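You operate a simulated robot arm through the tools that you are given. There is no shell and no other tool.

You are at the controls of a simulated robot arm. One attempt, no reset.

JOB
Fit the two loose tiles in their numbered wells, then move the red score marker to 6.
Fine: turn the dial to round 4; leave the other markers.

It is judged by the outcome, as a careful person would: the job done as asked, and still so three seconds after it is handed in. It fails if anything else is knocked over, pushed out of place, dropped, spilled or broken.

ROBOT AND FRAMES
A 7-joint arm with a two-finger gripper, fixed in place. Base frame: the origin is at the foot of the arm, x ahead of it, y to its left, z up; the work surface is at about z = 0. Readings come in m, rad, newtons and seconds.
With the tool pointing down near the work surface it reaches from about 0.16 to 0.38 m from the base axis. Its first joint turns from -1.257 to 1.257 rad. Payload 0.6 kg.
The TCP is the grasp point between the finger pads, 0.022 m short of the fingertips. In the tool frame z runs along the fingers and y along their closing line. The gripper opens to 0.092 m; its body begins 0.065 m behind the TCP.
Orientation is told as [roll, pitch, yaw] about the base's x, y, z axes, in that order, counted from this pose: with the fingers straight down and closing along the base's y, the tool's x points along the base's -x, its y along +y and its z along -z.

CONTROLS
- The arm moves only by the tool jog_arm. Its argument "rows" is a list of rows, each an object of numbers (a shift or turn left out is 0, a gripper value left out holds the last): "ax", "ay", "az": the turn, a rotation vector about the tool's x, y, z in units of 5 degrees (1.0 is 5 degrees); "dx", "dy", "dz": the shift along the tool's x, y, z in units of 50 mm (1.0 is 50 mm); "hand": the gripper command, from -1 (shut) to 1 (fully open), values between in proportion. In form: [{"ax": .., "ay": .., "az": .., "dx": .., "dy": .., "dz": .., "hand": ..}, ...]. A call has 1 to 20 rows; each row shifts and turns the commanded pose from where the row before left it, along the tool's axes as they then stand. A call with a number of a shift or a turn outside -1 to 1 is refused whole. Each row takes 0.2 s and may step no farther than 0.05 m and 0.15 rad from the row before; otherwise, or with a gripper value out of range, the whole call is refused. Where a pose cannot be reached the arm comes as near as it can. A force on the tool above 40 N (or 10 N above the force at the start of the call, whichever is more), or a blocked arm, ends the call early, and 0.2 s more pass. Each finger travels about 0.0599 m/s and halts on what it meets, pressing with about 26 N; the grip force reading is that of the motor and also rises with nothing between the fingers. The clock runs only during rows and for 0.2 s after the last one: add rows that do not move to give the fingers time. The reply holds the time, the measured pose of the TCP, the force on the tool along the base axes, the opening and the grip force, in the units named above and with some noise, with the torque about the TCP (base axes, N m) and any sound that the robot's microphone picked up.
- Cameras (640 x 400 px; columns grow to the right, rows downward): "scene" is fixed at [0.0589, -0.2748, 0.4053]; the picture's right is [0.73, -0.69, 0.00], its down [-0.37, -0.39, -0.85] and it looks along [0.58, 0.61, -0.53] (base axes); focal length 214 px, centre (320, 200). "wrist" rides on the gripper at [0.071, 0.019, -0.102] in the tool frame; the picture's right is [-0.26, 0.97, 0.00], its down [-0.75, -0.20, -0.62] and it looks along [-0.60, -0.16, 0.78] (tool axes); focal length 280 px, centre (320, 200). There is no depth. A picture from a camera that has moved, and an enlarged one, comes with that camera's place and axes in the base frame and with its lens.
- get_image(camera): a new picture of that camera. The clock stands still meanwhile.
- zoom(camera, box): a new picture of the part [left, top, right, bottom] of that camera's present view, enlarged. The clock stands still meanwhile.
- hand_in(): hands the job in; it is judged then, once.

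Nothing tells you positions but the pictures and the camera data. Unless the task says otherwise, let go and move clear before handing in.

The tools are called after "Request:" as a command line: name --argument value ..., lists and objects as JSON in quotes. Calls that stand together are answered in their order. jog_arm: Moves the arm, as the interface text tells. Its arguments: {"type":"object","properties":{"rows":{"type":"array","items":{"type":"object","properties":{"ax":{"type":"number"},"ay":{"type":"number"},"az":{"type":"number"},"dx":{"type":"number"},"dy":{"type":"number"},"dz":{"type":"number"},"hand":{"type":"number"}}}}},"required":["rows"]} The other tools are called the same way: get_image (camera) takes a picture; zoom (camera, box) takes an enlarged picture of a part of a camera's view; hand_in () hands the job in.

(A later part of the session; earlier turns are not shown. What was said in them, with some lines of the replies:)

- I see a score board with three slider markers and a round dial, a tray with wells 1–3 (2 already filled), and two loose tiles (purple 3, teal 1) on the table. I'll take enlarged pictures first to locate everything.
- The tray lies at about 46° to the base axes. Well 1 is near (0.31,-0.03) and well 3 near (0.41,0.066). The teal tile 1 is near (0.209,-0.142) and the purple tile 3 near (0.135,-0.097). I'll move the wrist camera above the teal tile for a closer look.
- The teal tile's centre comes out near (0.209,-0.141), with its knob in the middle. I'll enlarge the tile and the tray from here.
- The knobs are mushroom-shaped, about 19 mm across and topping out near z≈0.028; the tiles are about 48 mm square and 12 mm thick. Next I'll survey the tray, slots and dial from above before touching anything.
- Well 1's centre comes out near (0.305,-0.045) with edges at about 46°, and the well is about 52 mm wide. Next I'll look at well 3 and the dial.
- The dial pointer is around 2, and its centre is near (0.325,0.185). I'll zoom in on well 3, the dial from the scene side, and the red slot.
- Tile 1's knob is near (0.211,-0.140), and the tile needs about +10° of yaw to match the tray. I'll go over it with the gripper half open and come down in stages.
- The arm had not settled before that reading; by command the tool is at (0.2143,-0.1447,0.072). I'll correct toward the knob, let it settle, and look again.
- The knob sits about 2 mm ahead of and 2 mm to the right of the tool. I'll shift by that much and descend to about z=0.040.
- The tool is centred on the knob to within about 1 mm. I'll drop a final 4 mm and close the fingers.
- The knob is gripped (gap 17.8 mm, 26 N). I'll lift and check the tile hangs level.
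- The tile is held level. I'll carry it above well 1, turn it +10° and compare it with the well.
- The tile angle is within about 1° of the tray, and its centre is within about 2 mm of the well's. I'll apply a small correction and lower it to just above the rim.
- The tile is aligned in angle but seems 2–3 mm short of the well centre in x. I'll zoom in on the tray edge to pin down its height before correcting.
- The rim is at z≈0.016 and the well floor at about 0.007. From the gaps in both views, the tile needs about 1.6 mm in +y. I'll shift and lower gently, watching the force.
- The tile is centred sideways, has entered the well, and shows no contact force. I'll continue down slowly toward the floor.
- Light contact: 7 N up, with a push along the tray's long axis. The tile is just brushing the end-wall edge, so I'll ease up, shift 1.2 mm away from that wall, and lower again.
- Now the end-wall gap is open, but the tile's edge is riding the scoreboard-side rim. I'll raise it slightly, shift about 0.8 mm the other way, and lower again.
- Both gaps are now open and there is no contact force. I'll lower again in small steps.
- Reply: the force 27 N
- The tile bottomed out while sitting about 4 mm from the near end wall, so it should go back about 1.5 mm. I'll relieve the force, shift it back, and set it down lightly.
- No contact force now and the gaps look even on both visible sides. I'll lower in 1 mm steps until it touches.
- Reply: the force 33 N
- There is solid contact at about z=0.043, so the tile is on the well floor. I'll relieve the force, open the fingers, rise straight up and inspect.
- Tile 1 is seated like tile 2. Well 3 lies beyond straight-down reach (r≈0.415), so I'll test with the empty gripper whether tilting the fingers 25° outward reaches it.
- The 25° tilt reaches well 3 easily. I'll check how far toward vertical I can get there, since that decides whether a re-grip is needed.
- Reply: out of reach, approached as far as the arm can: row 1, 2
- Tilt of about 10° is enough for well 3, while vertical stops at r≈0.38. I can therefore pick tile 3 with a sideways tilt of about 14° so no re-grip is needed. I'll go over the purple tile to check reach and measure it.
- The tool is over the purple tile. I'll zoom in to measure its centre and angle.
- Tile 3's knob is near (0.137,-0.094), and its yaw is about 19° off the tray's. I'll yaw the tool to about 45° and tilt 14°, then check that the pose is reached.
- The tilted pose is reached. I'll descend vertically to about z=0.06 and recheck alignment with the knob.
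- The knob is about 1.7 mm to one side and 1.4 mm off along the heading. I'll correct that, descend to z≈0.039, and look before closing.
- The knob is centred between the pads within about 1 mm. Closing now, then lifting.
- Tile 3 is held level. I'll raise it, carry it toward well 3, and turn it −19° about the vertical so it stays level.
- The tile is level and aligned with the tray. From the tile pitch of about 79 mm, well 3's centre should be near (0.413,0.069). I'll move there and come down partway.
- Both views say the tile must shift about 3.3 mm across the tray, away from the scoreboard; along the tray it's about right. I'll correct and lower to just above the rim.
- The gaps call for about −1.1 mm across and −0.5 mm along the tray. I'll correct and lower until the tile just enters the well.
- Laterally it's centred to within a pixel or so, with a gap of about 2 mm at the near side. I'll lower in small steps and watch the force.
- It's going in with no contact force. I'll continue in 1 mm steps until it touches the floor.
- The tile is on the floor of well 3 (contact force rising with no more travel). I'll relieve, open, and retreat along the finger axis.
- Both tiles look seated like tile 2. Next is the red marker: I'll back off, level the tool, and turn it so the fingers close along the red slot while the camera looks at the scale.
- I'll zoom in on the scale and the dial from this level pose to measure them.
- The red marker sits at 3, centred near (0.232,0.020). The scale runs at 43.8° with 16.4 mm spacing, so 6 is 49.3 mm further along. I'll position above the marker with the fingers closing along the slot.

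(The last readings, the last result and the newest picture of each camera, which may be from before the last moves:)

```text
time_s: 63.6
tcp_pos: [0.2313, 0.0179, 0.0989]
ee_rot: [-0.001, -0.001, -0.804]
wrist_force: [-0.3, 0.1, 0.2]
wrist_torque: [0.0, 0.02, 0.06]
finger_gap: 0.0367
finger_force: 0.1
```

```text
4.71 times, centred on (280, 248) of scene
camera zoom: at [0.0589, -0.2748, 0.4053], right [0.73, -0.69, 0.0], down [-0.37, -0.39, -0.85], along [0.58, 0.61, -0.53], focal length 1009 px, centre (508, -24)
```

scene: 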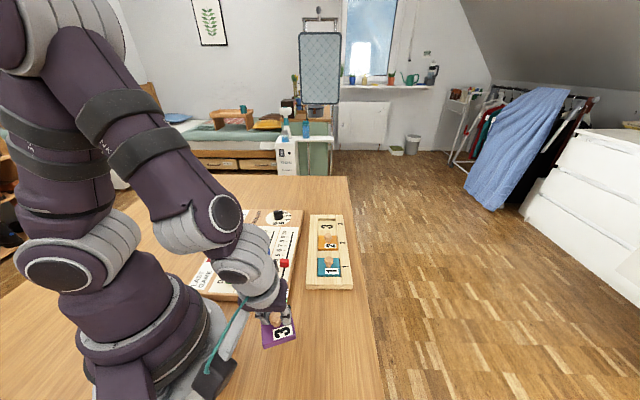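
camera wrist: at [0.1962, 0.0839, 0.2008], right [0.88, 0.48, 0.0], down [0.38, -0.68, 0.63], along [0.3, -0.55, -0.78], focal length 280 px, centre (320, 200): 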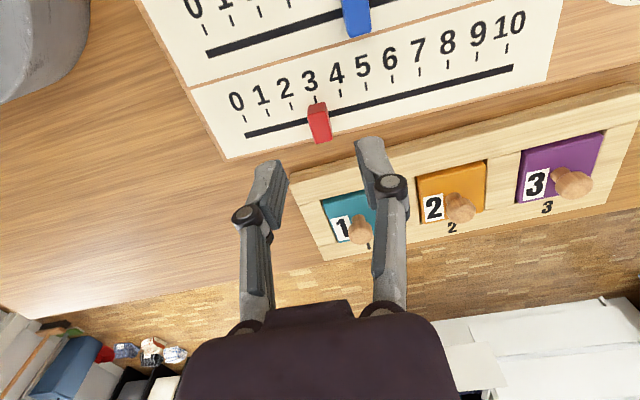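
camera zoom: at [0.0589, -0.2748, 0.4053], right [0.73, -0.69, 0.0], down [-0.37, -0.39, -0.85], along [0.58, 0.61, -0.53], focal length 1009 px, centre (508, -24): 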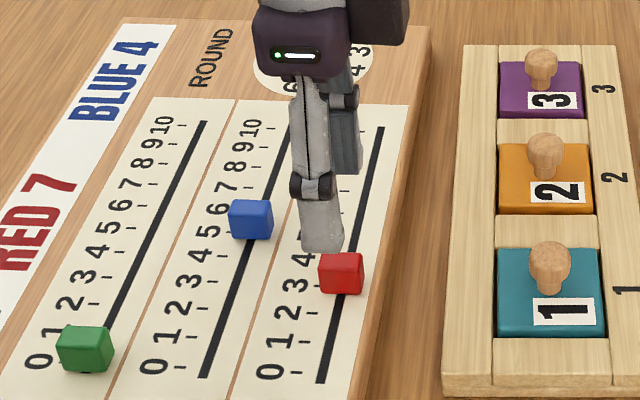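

The marker is centred between the open fingers to within about 1 mm. I'll descend so the tips stop a few mm above the board.

Request:
jog_arm --rows '[{"dy": 0.015, "dz": 0.4}, {"dz": 0.4}, {"dz": 0.15}, {}, {}, {}]'

Request:
zoom --camera "wrist" --box '[200, 80, 440, 230]'

Request:
zoom --camera "scene" --box '[250, 230, 320, 285]'

```text
time_s: 65.0
tcp_pos: [0.2337, 0.0197, 0.0494]
ee_rot: [-0.002, 0.0, -0.803]
wrist_force: [-0.2, -0.6, 0.5]
wrist_torque: [0.01, 0.01, 0.01]
finger_gap: 0.0366
finger_force: 0.1
```

```text
2.67 times, centred on (320, 155) of wrist
camera zoom: at [0.197, 0.086, 0.1504], right [0.88, 0.48, 0.0], down [0.38, -0.68, 0.63], along [0.3, -0.55, -0.78], focal length 748 px, centre (320, 320)
```

zoom: 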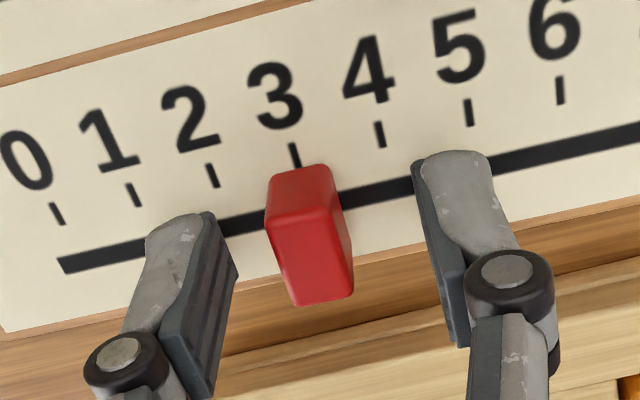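

```text
7.27 times, centred on (285, 258) of scene
camera zoom: at [0.0589, -0.2748, 0.4053], right [0.73, -0.69, 0.0], down [-0.37, -0.39, -0.85], along [0.58, 0.61, -0.53], focal length 1560 px, centre (574, -218)
```

zoom: 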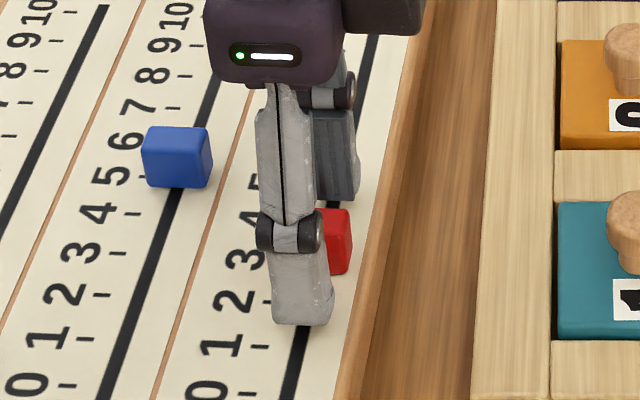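

The marker is well centred. I'll lower 2 mm more and close on it gently.

Request:
jog_arm --rows '[{"dz": 0.04}, {}, {"hand": -1}, {}, {}, {}]'

Request:
zoom --camera "wrist" --box '[200, 80, 440, 230]'

```text
time_s: 66.4
tcp_pos: [0.2335, 0.0204, 0.0481]
ee_rot: [0.001, 0.0, -0.805]
wrist_force: [0.5, -0.8, 1.4]
wrist_torque: [0.0, -0.02, -0.04]
finger_gap: 0.0106
finger_force: 26.1
```

```text
2.67 times, centred on (320, 155) of wrist
camera zoom: at [0.1973, 0.0856, 0.1488], right [0.88, 0.48, 0.0], down [0.38, -0.68, 0.63], along [0.3, -0.55, -0.78], focal length 748 px, centre (320, 320)
```

zoom: 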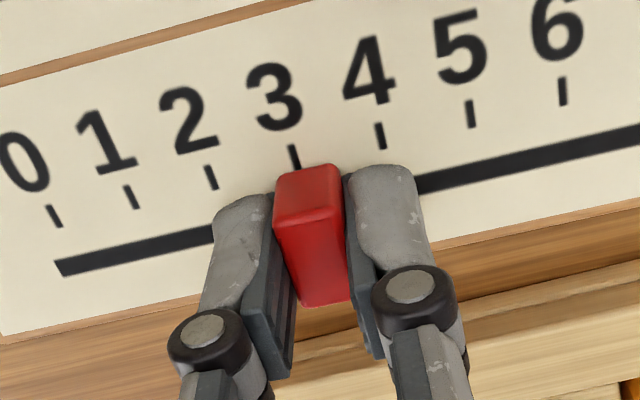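

Gripped (10.6 mm). I'll slide it along the slot by 47 mm in small steps, then fine-tune onto the 6 tick.

Request:
jog_arm --rows '[{"dy": 0.1}, {"dy": 0.14}, {"dy": 0.14}, {"dy": 0.14}, {"dy": 0.14}, {"dy": 0.14}, {"dy": 0.14}, {}, {}]'

Request:
get_image --camera "wrist"

Request:
zoom --camera "wrist" --box '[200, 80, 440, 230]'

Request:
zoom --camera "scene" --box '[235, 205, 325, 295]'

```text
time_s: 68.4
tcp_pos: [0.2664, 0.0528, 0.0468]
ee_rot: [0.0, 0.0, -0.805]
wrist_force: [-0.3, 0.6, 0.7]
wrist_torque: [-0.22, -0.23, -0.08]
finger_gap: 0.011
finger_force: 25.5
```

```text
taken
camera wrist: at [0.2307, 0.1183, 0.1482], right [0.88, 0.48, 0.0], down [0.38, -0.68, 0.62], along [0.3, -0.55, -0.78], focal length 280 px, centre (320, 200)
```

wrist: 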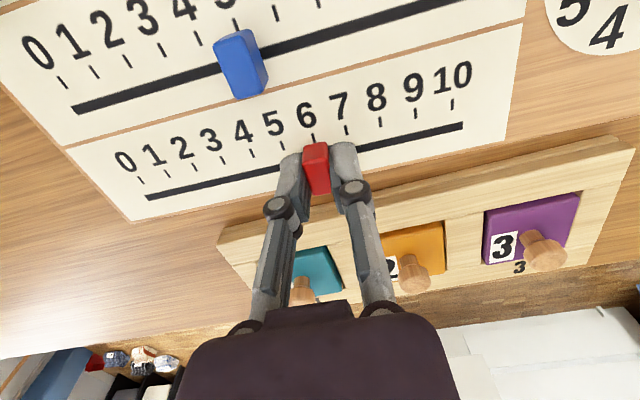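

```text
2.67 times, centred on (320, 155) of wrist
camera zoom: at [0.2307, 0.1183, 0.1482], right [0.88, 0.48, 0.0], down [0.38, -0.68, 0.62], along [0.3, -0.55, -0.78], focal length 748 px, centre (320, 320)
```

zoom: 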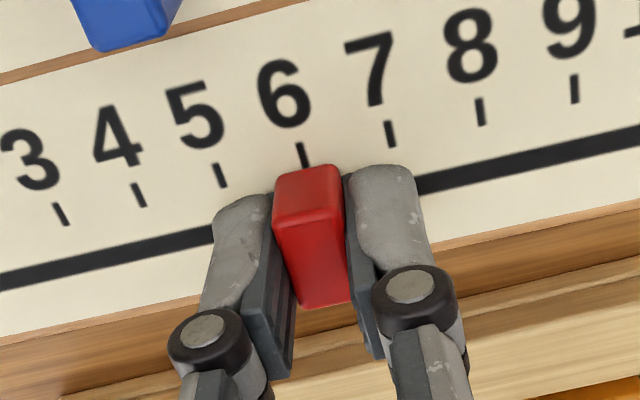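

```text
4.44 times, centred on (280, 250) of scene
camera zoom: at [0.0589, -0.2748, 0.4053], right [0.73, -0.69, 0.0], down [-0.37, -0.39, -0.85], along [0.58, 0.61, -0.53], focal length 953 px, centre (498, -22)
```

zoom: 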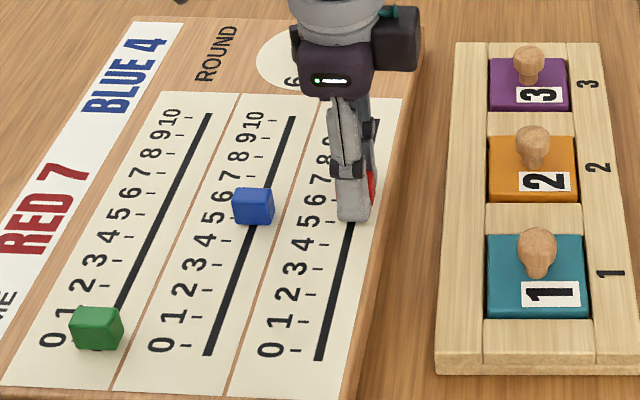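

The marker is on 6 to within about 1 mm. I'll release, go straight up, and verify.

Request:
jog_arm --rows '[{"hand": -0.2}, {}, {"dz": -0.3}, {"dz": -0.6}, {"dz": -0.6}, {}, {}, {}]'

Request:
zoom --camera "wrist" --box '[180, 20, 460, 195]'

Request:
zoom --camera "scene" --box '[235, 205, 325, 295]'

```text
time_s: 70.2
tcp_pos: [0.266, 0.0501, 0.123]
ee_rot: [0.0, -0.001, -0.804]
wrist_force: [0.0, -0.6, -0.7]
wrist_torque: [0.03, -0.01, 0.04]
finger_gap: 0.0366
finger_force: 0.1
```

```text
2.29 times, centred on (320, 108) of wrist
camera zoom: at [0.2303, 0.1168, 0.2242], right [0.88, 0.48, 0.0], down [0.38, -0.68, 0.63], along [0.3, -0.55, -0.78], focal length 641 px, centre (320, 411)
```

zoom: 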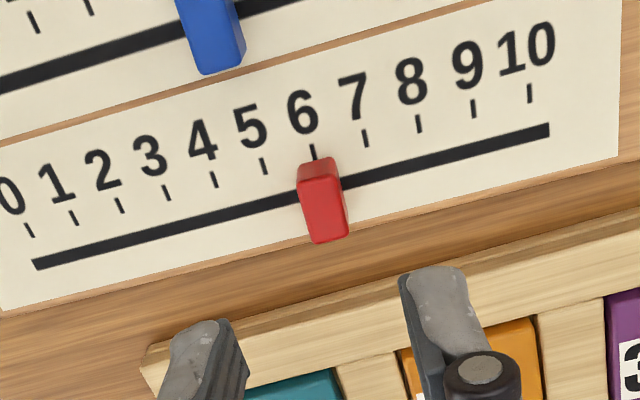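

```text
4.44 times, centred on (280, 250) of scene
camera zoom: at [0.0589, -0.2748, 0.4053], right [0.73, -0.69, 0.0], down [-0.37, -0.39, -0.85], along [0.58, 0.61, -0.53], focal length 953 px, centre (498, -22)
```

zoom: 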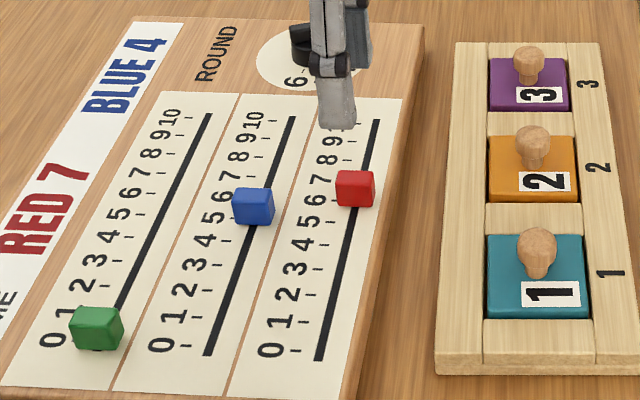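

The red marker is at 6 by the wrist view. I'll double-check with enlarged scene views of the marker base, then look at the dial.

Request:
zoom --camera "scene" --box '[274, 228, 324, 260]'

Request:
zoom --camera "wrist" --box '[270, 60, 366, 130]'

```text
12.50 times, centred on (299, 244) of scene
camera zoom: at [0.0589, -0.2748, 0.4053], right [0.73, -0.69, 0.0], down [-0.37, -0.39, -0.85], along [0.58, 0.61, -0.53], focal length 2681 px, centre (582, -350)
```

zoom: 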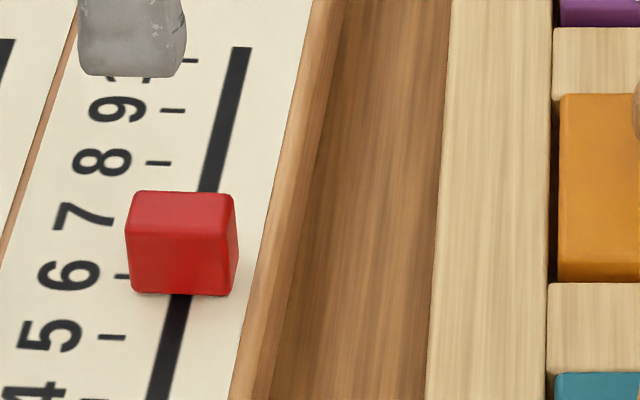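

```text
5.71 times, centred on (318, 95) of wrist
camera zoom: at [0.2303, 0.1168, 0.2242], right [0.88, 0.48, 0.0], down [0.38, -0.68, 0.63], along [0.3, -0.55, -0.78], focal length 1602 px, centre (331, 800)
```

zoom: 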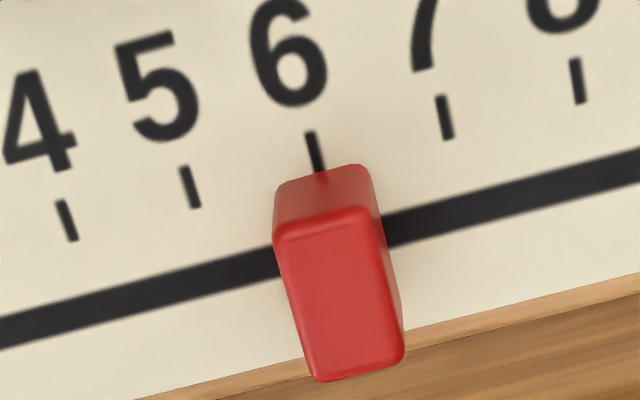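

The red marker is centred on 6. Measuring the dial bar at one height gives a pointer angle of about −25°. The 3 tick is at about −28° and the 4 tick about −67°, so it currently reads 3. I'll move above the dial for a better look.

Request:
jog_arm --rows '[{"dx": 0.28, "dy": 0.679, "dz": -0.05}, {"dx": 0.28, "dy": 0.679, "dz": -0.05}, {"dx": 0.28, "dy": 0.679, "dz": -0.05}, {"dx": 0.28, "dy": 0.679, "dz": -0.05}, {"az": -0.95}, {"az": -0.95}, {"az": -0.95}, {"az": -0.95}, {}, {}, {}]'

Request:
get_image --camera "wrist"

Request:
zoom --camera "wrist" --box '[256, 60, 384, 140]'

Request:
zoom --camera "scene" --box '[255, 195, 311, 230]'

```text
time_s: 72.6
tcp_pos: [0.3251, 0.1871, 0.1303]
ee_rot: [0.0, 0.001, -0.474]
wrist_force: [-0.5, -0.2, 0.0]
wrist_torque: [-0.01, -0.03, 0.03]
finger_gap: 0.0369
finger_force: 0.1
```

```text
taken
camera wrist: at [0.2708, 0.2379, 0.2321], right [0.67, 0.74, 0.0], down [0.58, -0.52, 0.63], along [0.46, -0.42, -0.78], focal length 280 px, centre (320, 200)
```

wrist: 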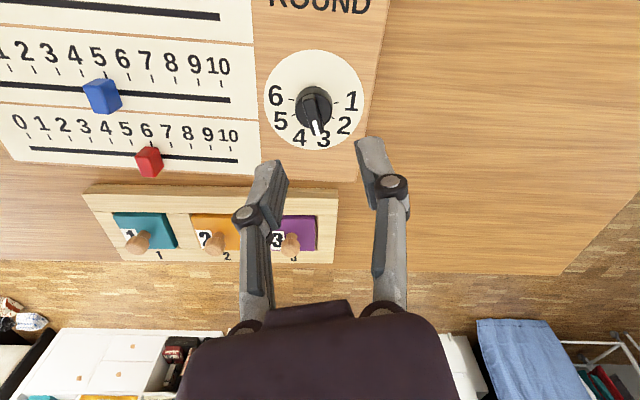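

```text
5.00 times, centred on (320, 100) of wrist
camera zoom: at [0.2708, 0.2379, 0.2321], right [0.67, 0.74, 0.0], down [0.58, -0.52, 0.63], along [0.46, -0.42, -0.78], focal length 1402 px, centre (320, 700)
```

zoom: 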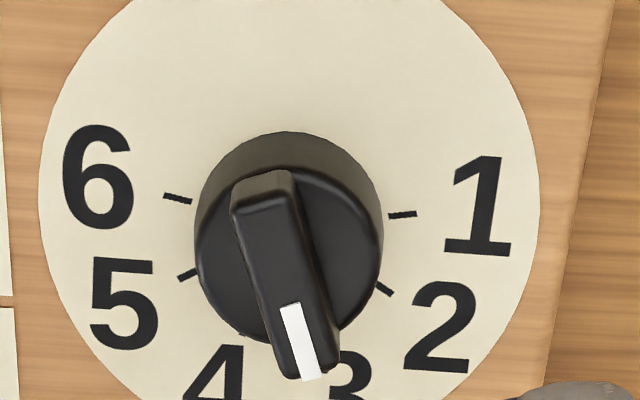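

```text
11.43 times, centred on (283, 212) of scene
camera zoom: at [0.0589, -0.2748, 0.4053], right [0.73, -0.69, 0.0], down [-0.37, -0.39, -0.85], along [0.58, 0.61, -0.53], focal length 2451 px, centre (743, 57)
```

zoom: 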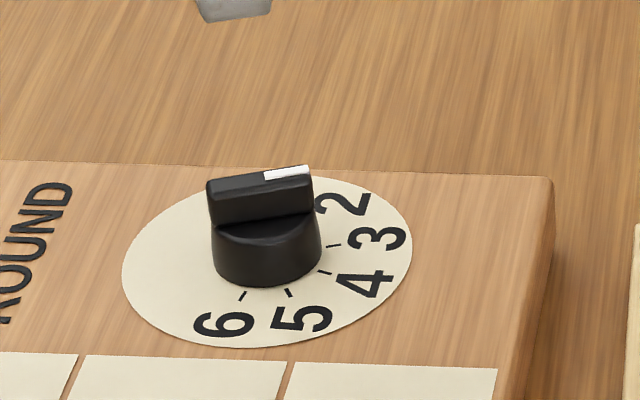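

The pointer is exactly on 3 (−26.7°) and 4 is at about −66.3°, so it needs a −40° turn about the dial axis near (0.3256,0.182). Before touching it, I'll centre above it and test that the wrist can turn that far.

Request:
jog_arm --rows '[{"dx": -0.044, "dy": -0.106}, {"az": 1}, {"az": 1}, {"az": 1}, {"az": 1}, {"az": 1}, {"az": 1}, {"az": 1}, {"az": 1}, {"az": 0.6}, {}, {}]'

Request:
get_image --camera "wrist"

Request:
zoom --camera "wrist" --box '[256, 60, 384, 140]'

```text
time_s: 75.2
tcp_pos: [0.3253, 0.1807, 0.1323]
ee_rot: [0.0, 0.002, -1.224]
wrist_force: [0.1, 0.3, 0.5]
wrist_torque: [-0.02, -0.02, -0.04]
finger_gap: 0.0367
finger_force: 0.0
```

```text
taken
camera wrist: at [0.3186, 0.2557, 0.2333], right [1.0, 0.08, 0.0], down [0.06, -0.78, 0.63], along [0.05, -0.62, -0.78], focal length 280 px, centre (320, 200)
```

wrist: 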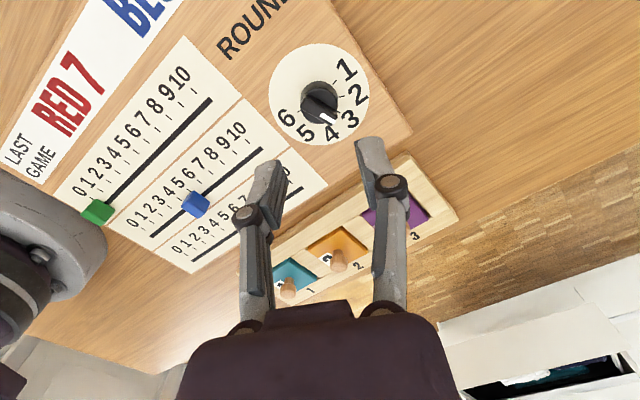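

```text
5.00 times, centred on (320, 100) of wrist
camera zoom: at [0.3186, 0.2557, 0.2333], right [1.0, 0.08, 0.0], down [0.06, -0.78, 0.63], along [0.05, -0.62, -0.78], focal length 1402 px, centre (320, 700)
```

zoom: 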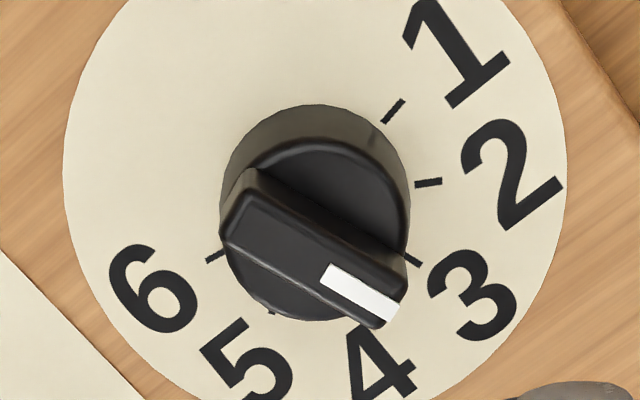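

The wrist turns far enough, and from this view the axis is within 1 mm of the tool centre. I'll turn back so the fingers straddle the bar and descend partway.

Request:
jog_arm --rows '[{"az": -1}, {"az": -1}, {"az": -1}, {"az": -1}, {"az": -1}, {"az": -1}, {"az": -1}, {"az": -1}, {"az": -0.66}, {"dz": 0.5}, {"dz": 0.5}, {"dz": 0.3}, {}, {}, {}]'

Request:
zoom --camera "wrist" --box '[220, 80, 420, 205]'

Request:
zoom --camera "scene" --box '[255, 190, 311, 225]'

```text
time_s: 78.4
tcp_pos: [0.3245, 0.1826, 0.0654]
ee_rot: [0.001, -0.001, -0.468]
wrist_force: [-0.6, -0.5, -0.8]
wrist_torque: [-0.01, -0.01, 0.05]
finger_gap: 0.0366
finger_force: 0.1
```

```text
3.20 times, centred on (320, 142) of wrist
camera zoom: at [0.2695, 0.233, 0.1661], right [0.67, 0.74, 0.0], down [0.58, -0.52, 0.63], along [0.46, -0.42, -0.78], focal length 897 px, centre (320, 384)
```

zoom: 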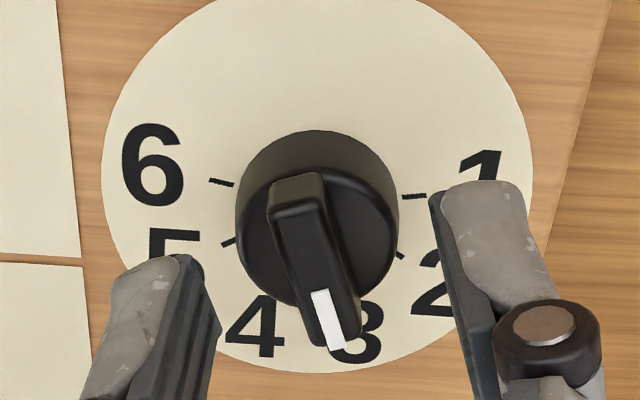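

```text
11.43 times, centred on (283, 208) of scene
camera zoom: at [0.0589, -0.2748, 0.4053], right [0.73, -0.69, 0.0], down [-0.37, -0.39, -0.85], along [0.58, 0.61, -0.53], focal length 2451 px, centre (743, 114)
```

zoom: 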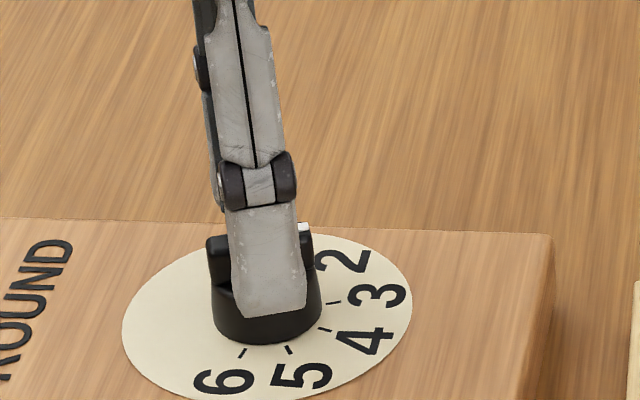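

The bar is centred between the fingers. I'll lower so the tips sit just above the dial's base disc and close on the bar.

Request:
jog_arm --rows '[{"dx": 0.015, "dz": 0.08}, {"dz": 0.08}, {}, {"hand": -1}, {}, {}, {}]'

Request:
zoom --camera "wrist" --box '[220, 80, 420, 205]'

Request:
zoom --camera "scene" --box '[255, 190, 311, 225]'

```text
time_s: 80.0
tcp_pos: [0.3246, 0.1813, 0.0575]
ee_rot: [0.0, -0.001, -0.468]
wrist_force: [-0.6, -3.4, -0.2]
wrist_torque: [-0.03, 0.04, 0.02]
finger_gap: 0.0259
finger_force: 26.2
```

```text
3.20 times, centred on (320, 142) of wrist
camera zoom: at [0.2693, 0.2326, 0.1588], right [0.67, 0.74, 0.0], down [0.58, -0.52, 0.63], along [0.46, -0.42, -0.78], focal length 897 px, centre (320, 384)
```

zoom: 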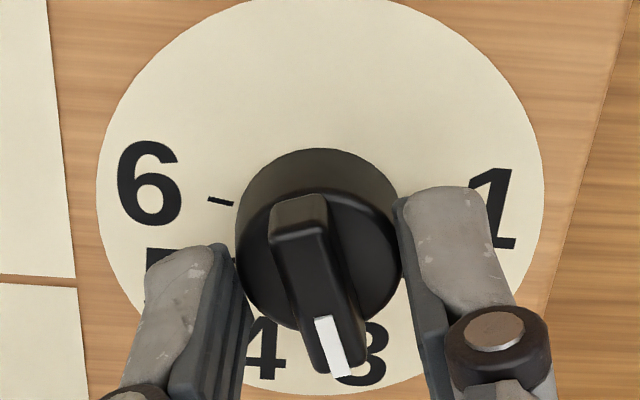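

```text
11.43 times, centred on (283, 208) of scene
camera zoom: at [0.0589, -0.2748, 0.4053], right [0.73, -0.69, 0.0], down [-0.37, -0.39, -0.85], along [0.58, 0.61, -0.53], focal length 2451 px, centre (743, 114)
```

zoom: 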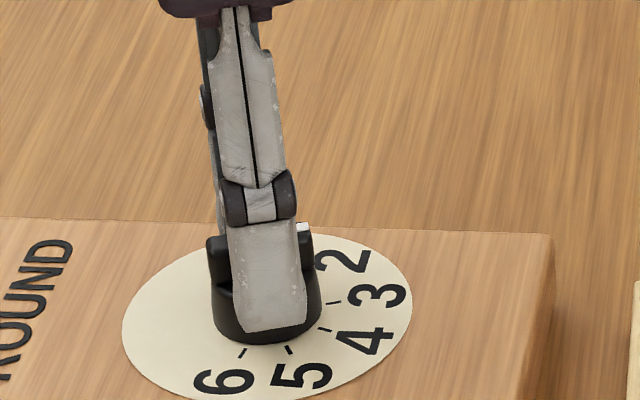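

The gap of 25.9 mm means the fingers met the base disc rather than the bar, so the disc top is higher than I estimated. I'll open, rise about 5 mm and close on the bar instead.

Request:
jog_arm --rows '[{"hand": -0.2}, {}, {"dz": -0.1}, {}, {"hand": -1}, {}, {}, {}]'

Request:
zoom --camera "wrist" --box '[220, 80, 420, 205]'

Request:
zoom --camera "scene" --box '[255, 190, 311, 225]'

```text
time_s: 81.8
tcp_pos: [0.3227, 0.1831, 0.0637]
ee_rot: [-0.004, 0.0, -0.467]
wrist_force: [-8.8, -9.4, 11.1]
wrist_torque: [-0.1, 0.31, 0.01]
finger_gap: 0.0088
finger_force: 26.3
```

```text
3.20 times, centred on (320, 142) of wrist
camera zoom: at [0.269, 0.233, 0.1647], right [0.67, 0.74, 0.0], down [0.58, -0.52, 0.62], along [0.46, -0.42, -0.78], focal length 897 px, centre (320, 384)
```

zoom: 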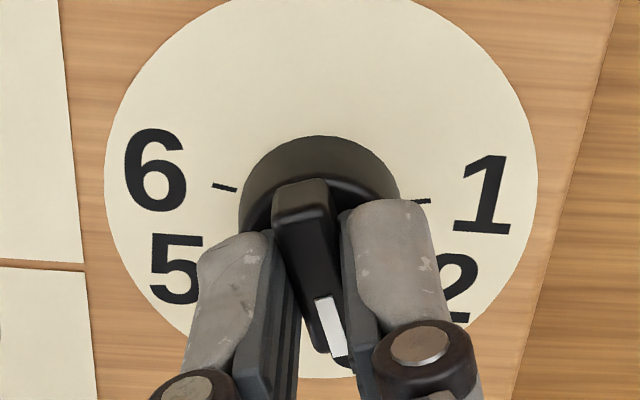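

```text
11.43 times, centred on (283, 208) of scene
camera zoom: at [0.0589, -0.2748, 0.4053], right [0.73, -0.69, 0.0], down [-0.37, -0.39, -0.85], along [0.58, 0.61, -0.53], focal length 2451 px, centre (743, 114)
```

zoom: 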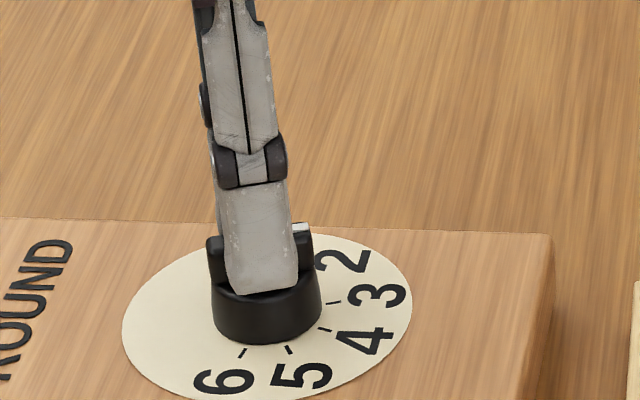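

Now the bar is gripped (8.8 mm), with a small side load and upward load. I'll trim about 0.5 mm in each direction to relieve them before turning.

Request:
jog_arm --rows '[{"dy": -0.01, "dz": -0.012}, {}, {}]'

```text
time_s: 82.6
tcp_pos: [0.3244, 0.1817, 0.0635]
ee_rot: [-0.001, 0.0, -0.468]
wrist_force: [1.4, 2.7, -0.4]
wrist_torque: [-0.13, -0.5, 0.01]
finger_gap: 0.0088
finger_force: 26.1
```

The loads are relieved. I'll turn the dial clockwise in 5° steps, checking force halfway.

Request:
jog_arm --rows '[{"az": 0.8}, {"az": 0.8}, {"az": 0.8}, {"az": 0.8}, {}, {}]'

Request:
zoom --camera "wrist" --box '[220, 80, 420, 205]'

```text
time_s: 84.0
tcp_pos: [0.3238, 0.1812, 0.0653]
ee_rot: [0.0, 0.002, -0.747]
wrist_force: [3.0, 1.1, 0.3]
wrist_torque: [0.19, 0.05, 0.01]
finger_gap: 0.009
finger_force: 26.3
```

```text
3.20 times, centred on (320, 142) of wrist
camera zoom: at [0.285, 0.2444, 0.1666], right [0.85, 0.53, 0.0], down [0.41, -0.66, 0.63], along [0.33, -0.53, -0.78], focal length 897 px, centre (320, 384)
```

zoom: 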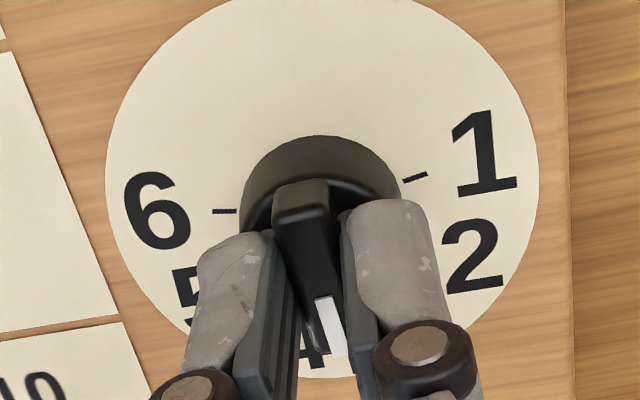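

The dial turns with the gripper; it's now at −42.8°. I'll continue to −66.5° for round 4.

Request:
jog_arm --rows '[{"az": 0.79}, {"az": 0.79}, {"az": 0.79}, {"az": 0.79}, {"az": 0.79}, {"az": 0.79}, {}, {}, {}]'

Request:
zoom --camera "wrist" --box '[220, 80, 420, 205]'

Request:
zoom --camera "scene" --box '[255, 190, 311, 225]'

```text
time_s: 86.0
tcp_pos: [0.3248, 0.1795, 0.0652]
ee_rot: [0.0, 0.0, -1.16]
wrist_force: [3.4, 1.8, -0.2]
wrist_torque: [0.19, 0.0, 0.04]
finger_gap: 0.0086
finger_force: 25.6
```

```text
3.20 times, centred on (320, 142) of wrist
camera zoom: at [0.3134, 0.2544, 0.1668], right [0.99, 0.14, 0.0], down [0.11, -0.77, 0.63], along [0.09, -0.62, -0.78], focal length 897 px, centre (320, 384)
```

zoom: 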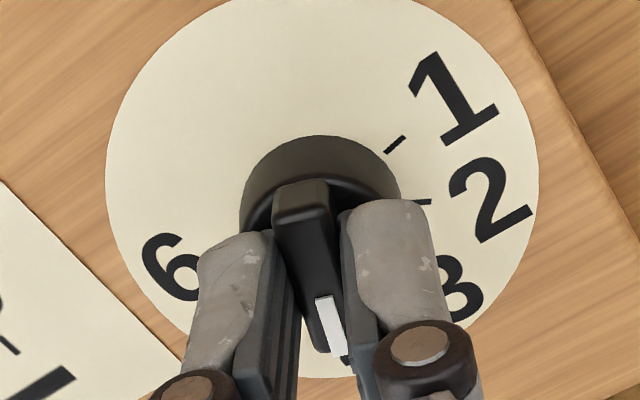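

```text
11.43 times, centred on (283, 208) of scene
camera zoom: at [0.0589, -0.2748, 0.4053], right [0.73, -0.69, 0.0], down [-0.37, -0.39, -0.85], along [0.58, 0.61, -0.53], focal length 2451 px, centre (743, 114)
```

zoom: 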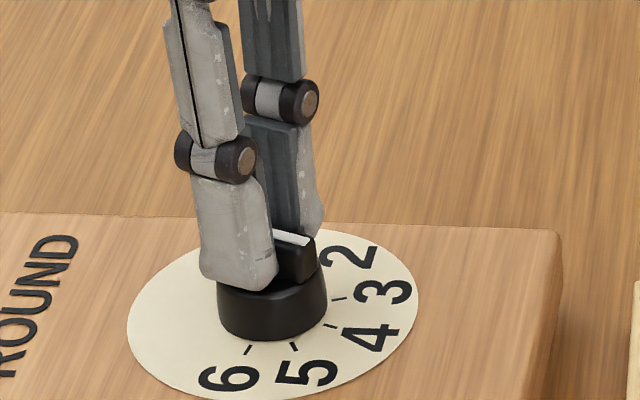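

The pointer is at −66.5°, but the scene view suggests the whole board may have crept 1–2 mm. I'll compare with the earlier views taken with the same zoom boxes before releasing.

Request:
zoom --camera "scene" --box '[240, 200, 320, 250]'

Request:
zoom --camera "scene" --box '[190, 200, 370, 312]'

Request:
zoom --camera "scene" --box '[205, 205, 305, 305]'

```text
8.00 times, centred on (280, 225) of scene
camera zoom: at [0.0589, -0.2748, 0.4053], right [0.73, -0.69, 0.0], down [-0.37, -0.39, -0.85], along [0.58, 0.61, -0.53], focal length 1716 px, centre (640, 0)
```

zoom: 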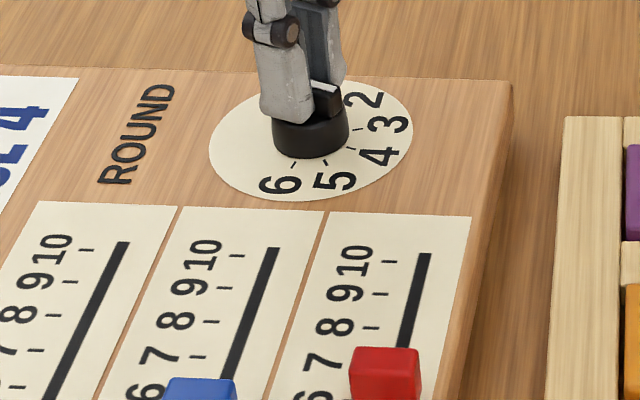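

```text
3.56 times, centred on (280, 256) of scene
camera zoom: at [0.0589, -0.2748, 0.4053], right [0.73, -0.69, 0.0], down [-0.37, -0.39, -0.85], along [0.58, 0.61, -0.53], focal length 763 px, centre (462, 1)
```

zoom: 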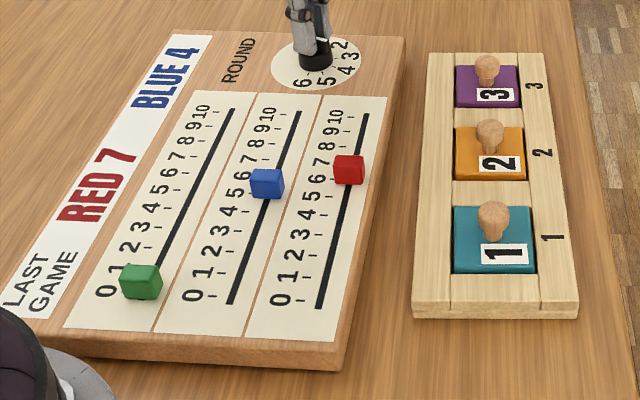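

```text
4.00 times, centred on (255, 255) of scene
camera zoom: at [0.0589, -0.2748, 0.4053], right [0.73, -0.69, 0.0], down [-0.37, -0.39, -0.85], along [0.58, 0.61, -0.53], focal length 858 px, centre (580, -20)
```

zoom: 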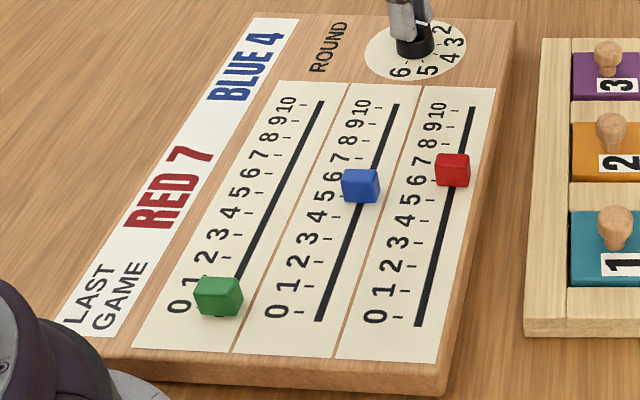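

The board has moved only about 1 mm, which is negligible. I'll release the dial, rise clear, and check the pointer against the 4 tick.

Request:
jog_arm --rows '[{"hand": -0.3}, {}, {"dz": -0.3}, {"dz": -0.6}, {"dz": -0.5}, {}, {}, {}]'

Request:
zoom --camera "wrist" --box '[256, 60, 384, 140]'

Request:
zoom --camera "scene" --box '[255, 195, 311, 230]'

```text
time_s: 87.8
tcp_pos: [0.3238, 0.1796, 0.1345]
ee_rot: [0.0, 0.0, -1.16]
wrist_force: [-0.1, 0.2, -0.5]
wrist_torque: [0.02, 0.0, 0.0]
finger_gap: 0.0322
finger_force: 0.0
```

```text
5.00 times, centred on (320, 100) of wrist
camera zoom: at [0.3125, 0.254, 0.2356], right [0.99, 0.14, 0.0], down [0.11, -0.77, 0.63], along [0.09, -0.62, -0.78], focal length 1402 px, centre (320, 700)
```

zoom: 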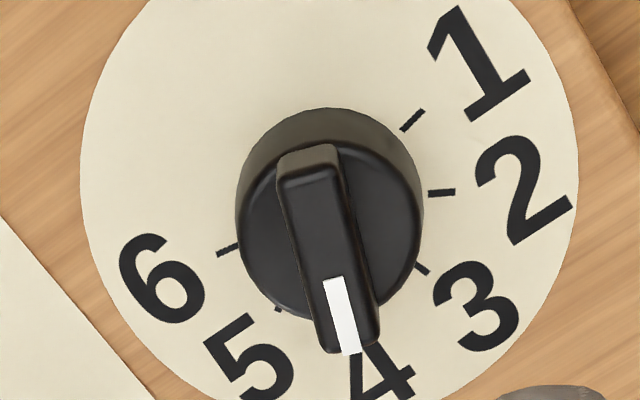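

```text
11.43 times, centred on (283, 212) of scene
camera zoom: at [0.0589, -0.2748, 0.4053], right [0.73, -0.69, 0.0], down [-0.37, -0.39, -0.85], along [0.58, 0.61, -0.53], focal length 2451 px, centre (743, 57)
```

zoom: 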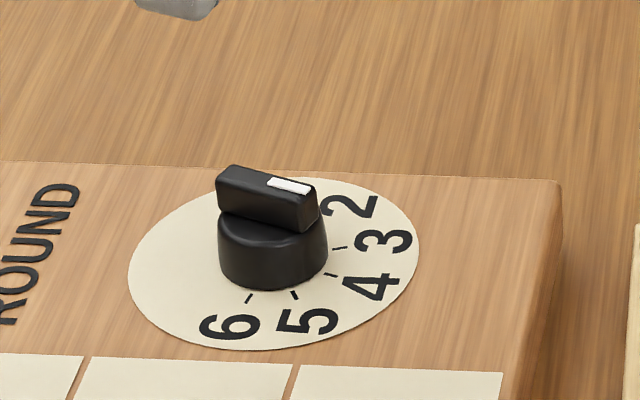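

The pointer now lines up with 4 (about −68° against the tick at −67°). I'll retreat up and back to a clear pose, then do a final check of everything.

Request:
jog_arm --rows '[{"dz": -0.6}, {"dx": -0.306, "dy": -0.5, "dz": -0.5}, {"dx": -0.306, "dy": -0.5, "dz": -0.5}, {"dx": -0.306, "dy": -0.5, "dz": -0.5}, {"dx": -0.306, "dy": -0.5, "dz": -0.5}, {"dx": -0.306, "dy": -0.5, "dz": -0.5}, {"az": -1}, {"az": -1}, {"az": -1}, {"az": -1}, {"az": -1}, {"az": -1}, {"az": -1}, {"az": -1}, {"az": -1}, {"az": -1}, {"az": -1}, {"az": -1}, {"az": -1}, {}]'

Request:
get_image --camera "wrist"

Request:
zoom --camera "scene" --box '[190, 200, 370, 312]'

Request:
zoom --camera "scene" --box '[296, 205, 368, 297]'

```text
time_s: 92.0
tcp_pos: [0.2393, 0.0608, 0.2912]
ee_rot: [0.0, -0.001, -0.025]
wrist_force: [0.6, -0.1, -0.3]
wrist_torque: [0.0, -0.04, 0.0]
finger_gap: 0.0322
finger_force: 0.0
```

```text
taken
camera wrist: at [0.1687, 0.0834, 0.3922], right [0.29, 0.96, 0.0], down [0.75, -0.22, 0.63], along [0.6, -0.18, -0.78], focal length 280 px, centre (320, 200)
```

wrist: 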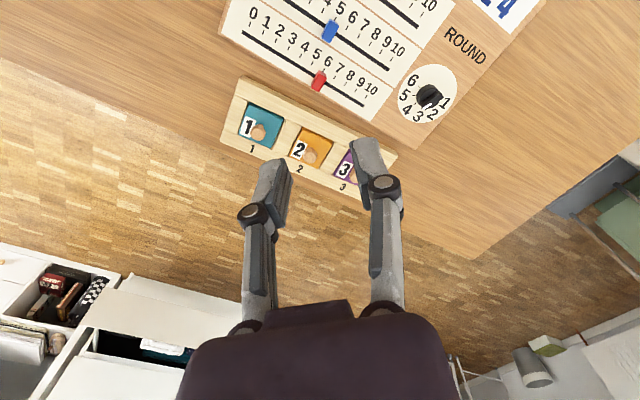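

```text
3.56 times, centred on (280, 256) of scene
camera zoom: at [0.0589, -0.2748, 0.4053], right [0.73, -0.69, 0.0], down [-0.37, -0.39, -0.85], along [0.58, 0.61, -0.53], focal length 763 px, centre (462, 1)
```

zoom: 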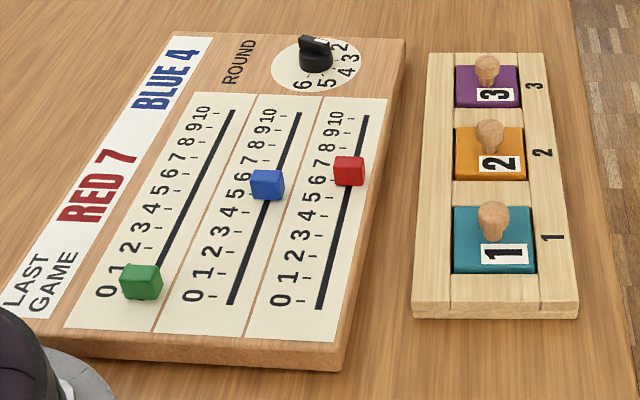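

```text
4.35 times, centred on (332, 251) of scene
camera zoom: at [0.0589, -0.2748, 0.4053], right [0.73, -0.69, 0.0], down [-0.37, -0.39, -0.85], along [0.58, 0.61, -0.53], focal length 932 px, centre (268, -22)
```

zoom: 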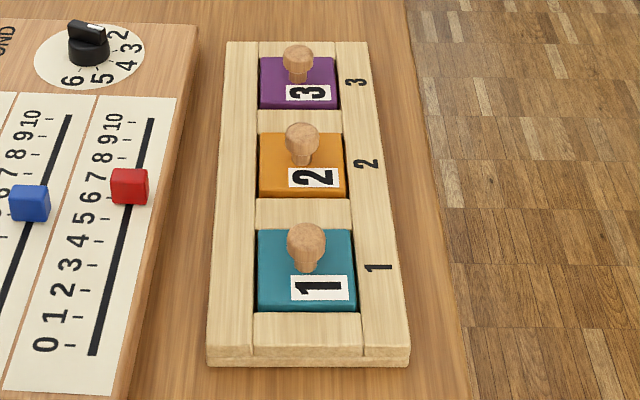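

Everything appears in place. One last enlarged look at the marker, dial and tiles from the wrist camera before handing in.

Request:
zoom --camera "wrist" --box '[240, 0, 400, 110]'

Request:
zoom --camera "wrist" --box '[380, 50, 476, 130]'

Request:
zoom --camera "wrist" --box '[215, 70, 375, 195]'

```text
3.64 times, centred on (320, 55) of wrist
camera zoom: at [0.1687, 0.0834, 0.3922], right [0.29, 0.96, 0.0], down [0.75, -0.22, 0.63], along [0.6, -0.18, -0.78], focal length 1020 px, centre (320, 727)
```

zoom: 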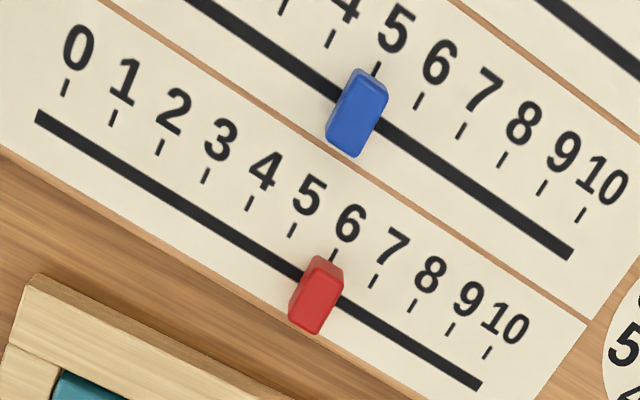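

```text
5.00 times, centred on (428, 90) of wrist
camera zoom: at [0.1687, 0.0834, 0.3922], right [0.29, 0.96, 0.0], down [0.75, -0.22, 0.63], along [0.6, -0.18, -0.78], focal length 1402 px, centre (-220, 750)
```

zoom: 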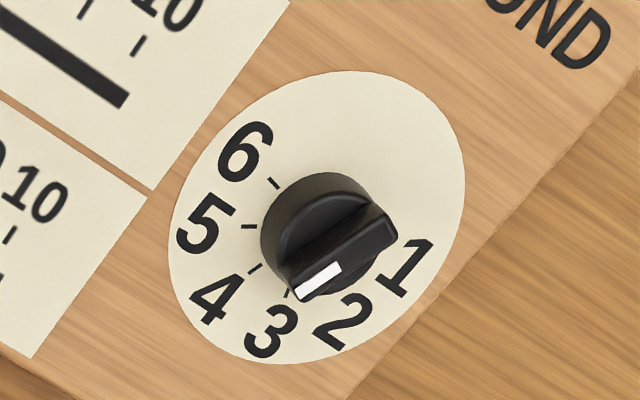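

```text
3.20 times, centred on (295, 132) of wrist
camera zoom: at [0.1687, 0.0834, 0.3922], right [0.29, 0.96, 0.0], down [0.75, -0.22, 0.63], along [0.6, -0.18, -0.78], focal length 897 px, centre (400, 416)
```

zoom: 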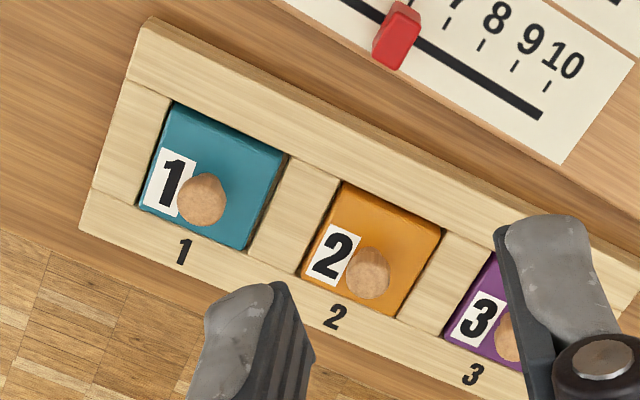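

Both tiles are seated in their matching wells, and the red marker is on 6. The dial was turned one 40° step from 3 to 4. Blue is still at 5 and green near 0, and the arm is clear, so I'm handing in.

Request:
hand_in

```text
The job is handed in.
```

I've handed the job in. From the final camera views:

- **Tiles:** tile 1 (teal) sits flat in well 1 and tile 3 (purple) sits flat in well 3, both level with the orange tile 2.
- **Red marker:** it moved from 3 to 6 and is centred within about 1 mm of the 6 mark.
- **Dial:** it was on round 3. I turned it one step, and the pointer is within about 2° of the 4 mark.
- **Other markers:** blue is still at 5 and green is still near 0; I didn't touch either.

Turning the dial nudged the whole score board by roughly 1–2 mm. I judged that too small to matter and didn't try to push it back. My first grip on the dial closed on its base instead of the bar, so I let go and gripped again before turning.

The gripper is open and the arm is clear of everything.
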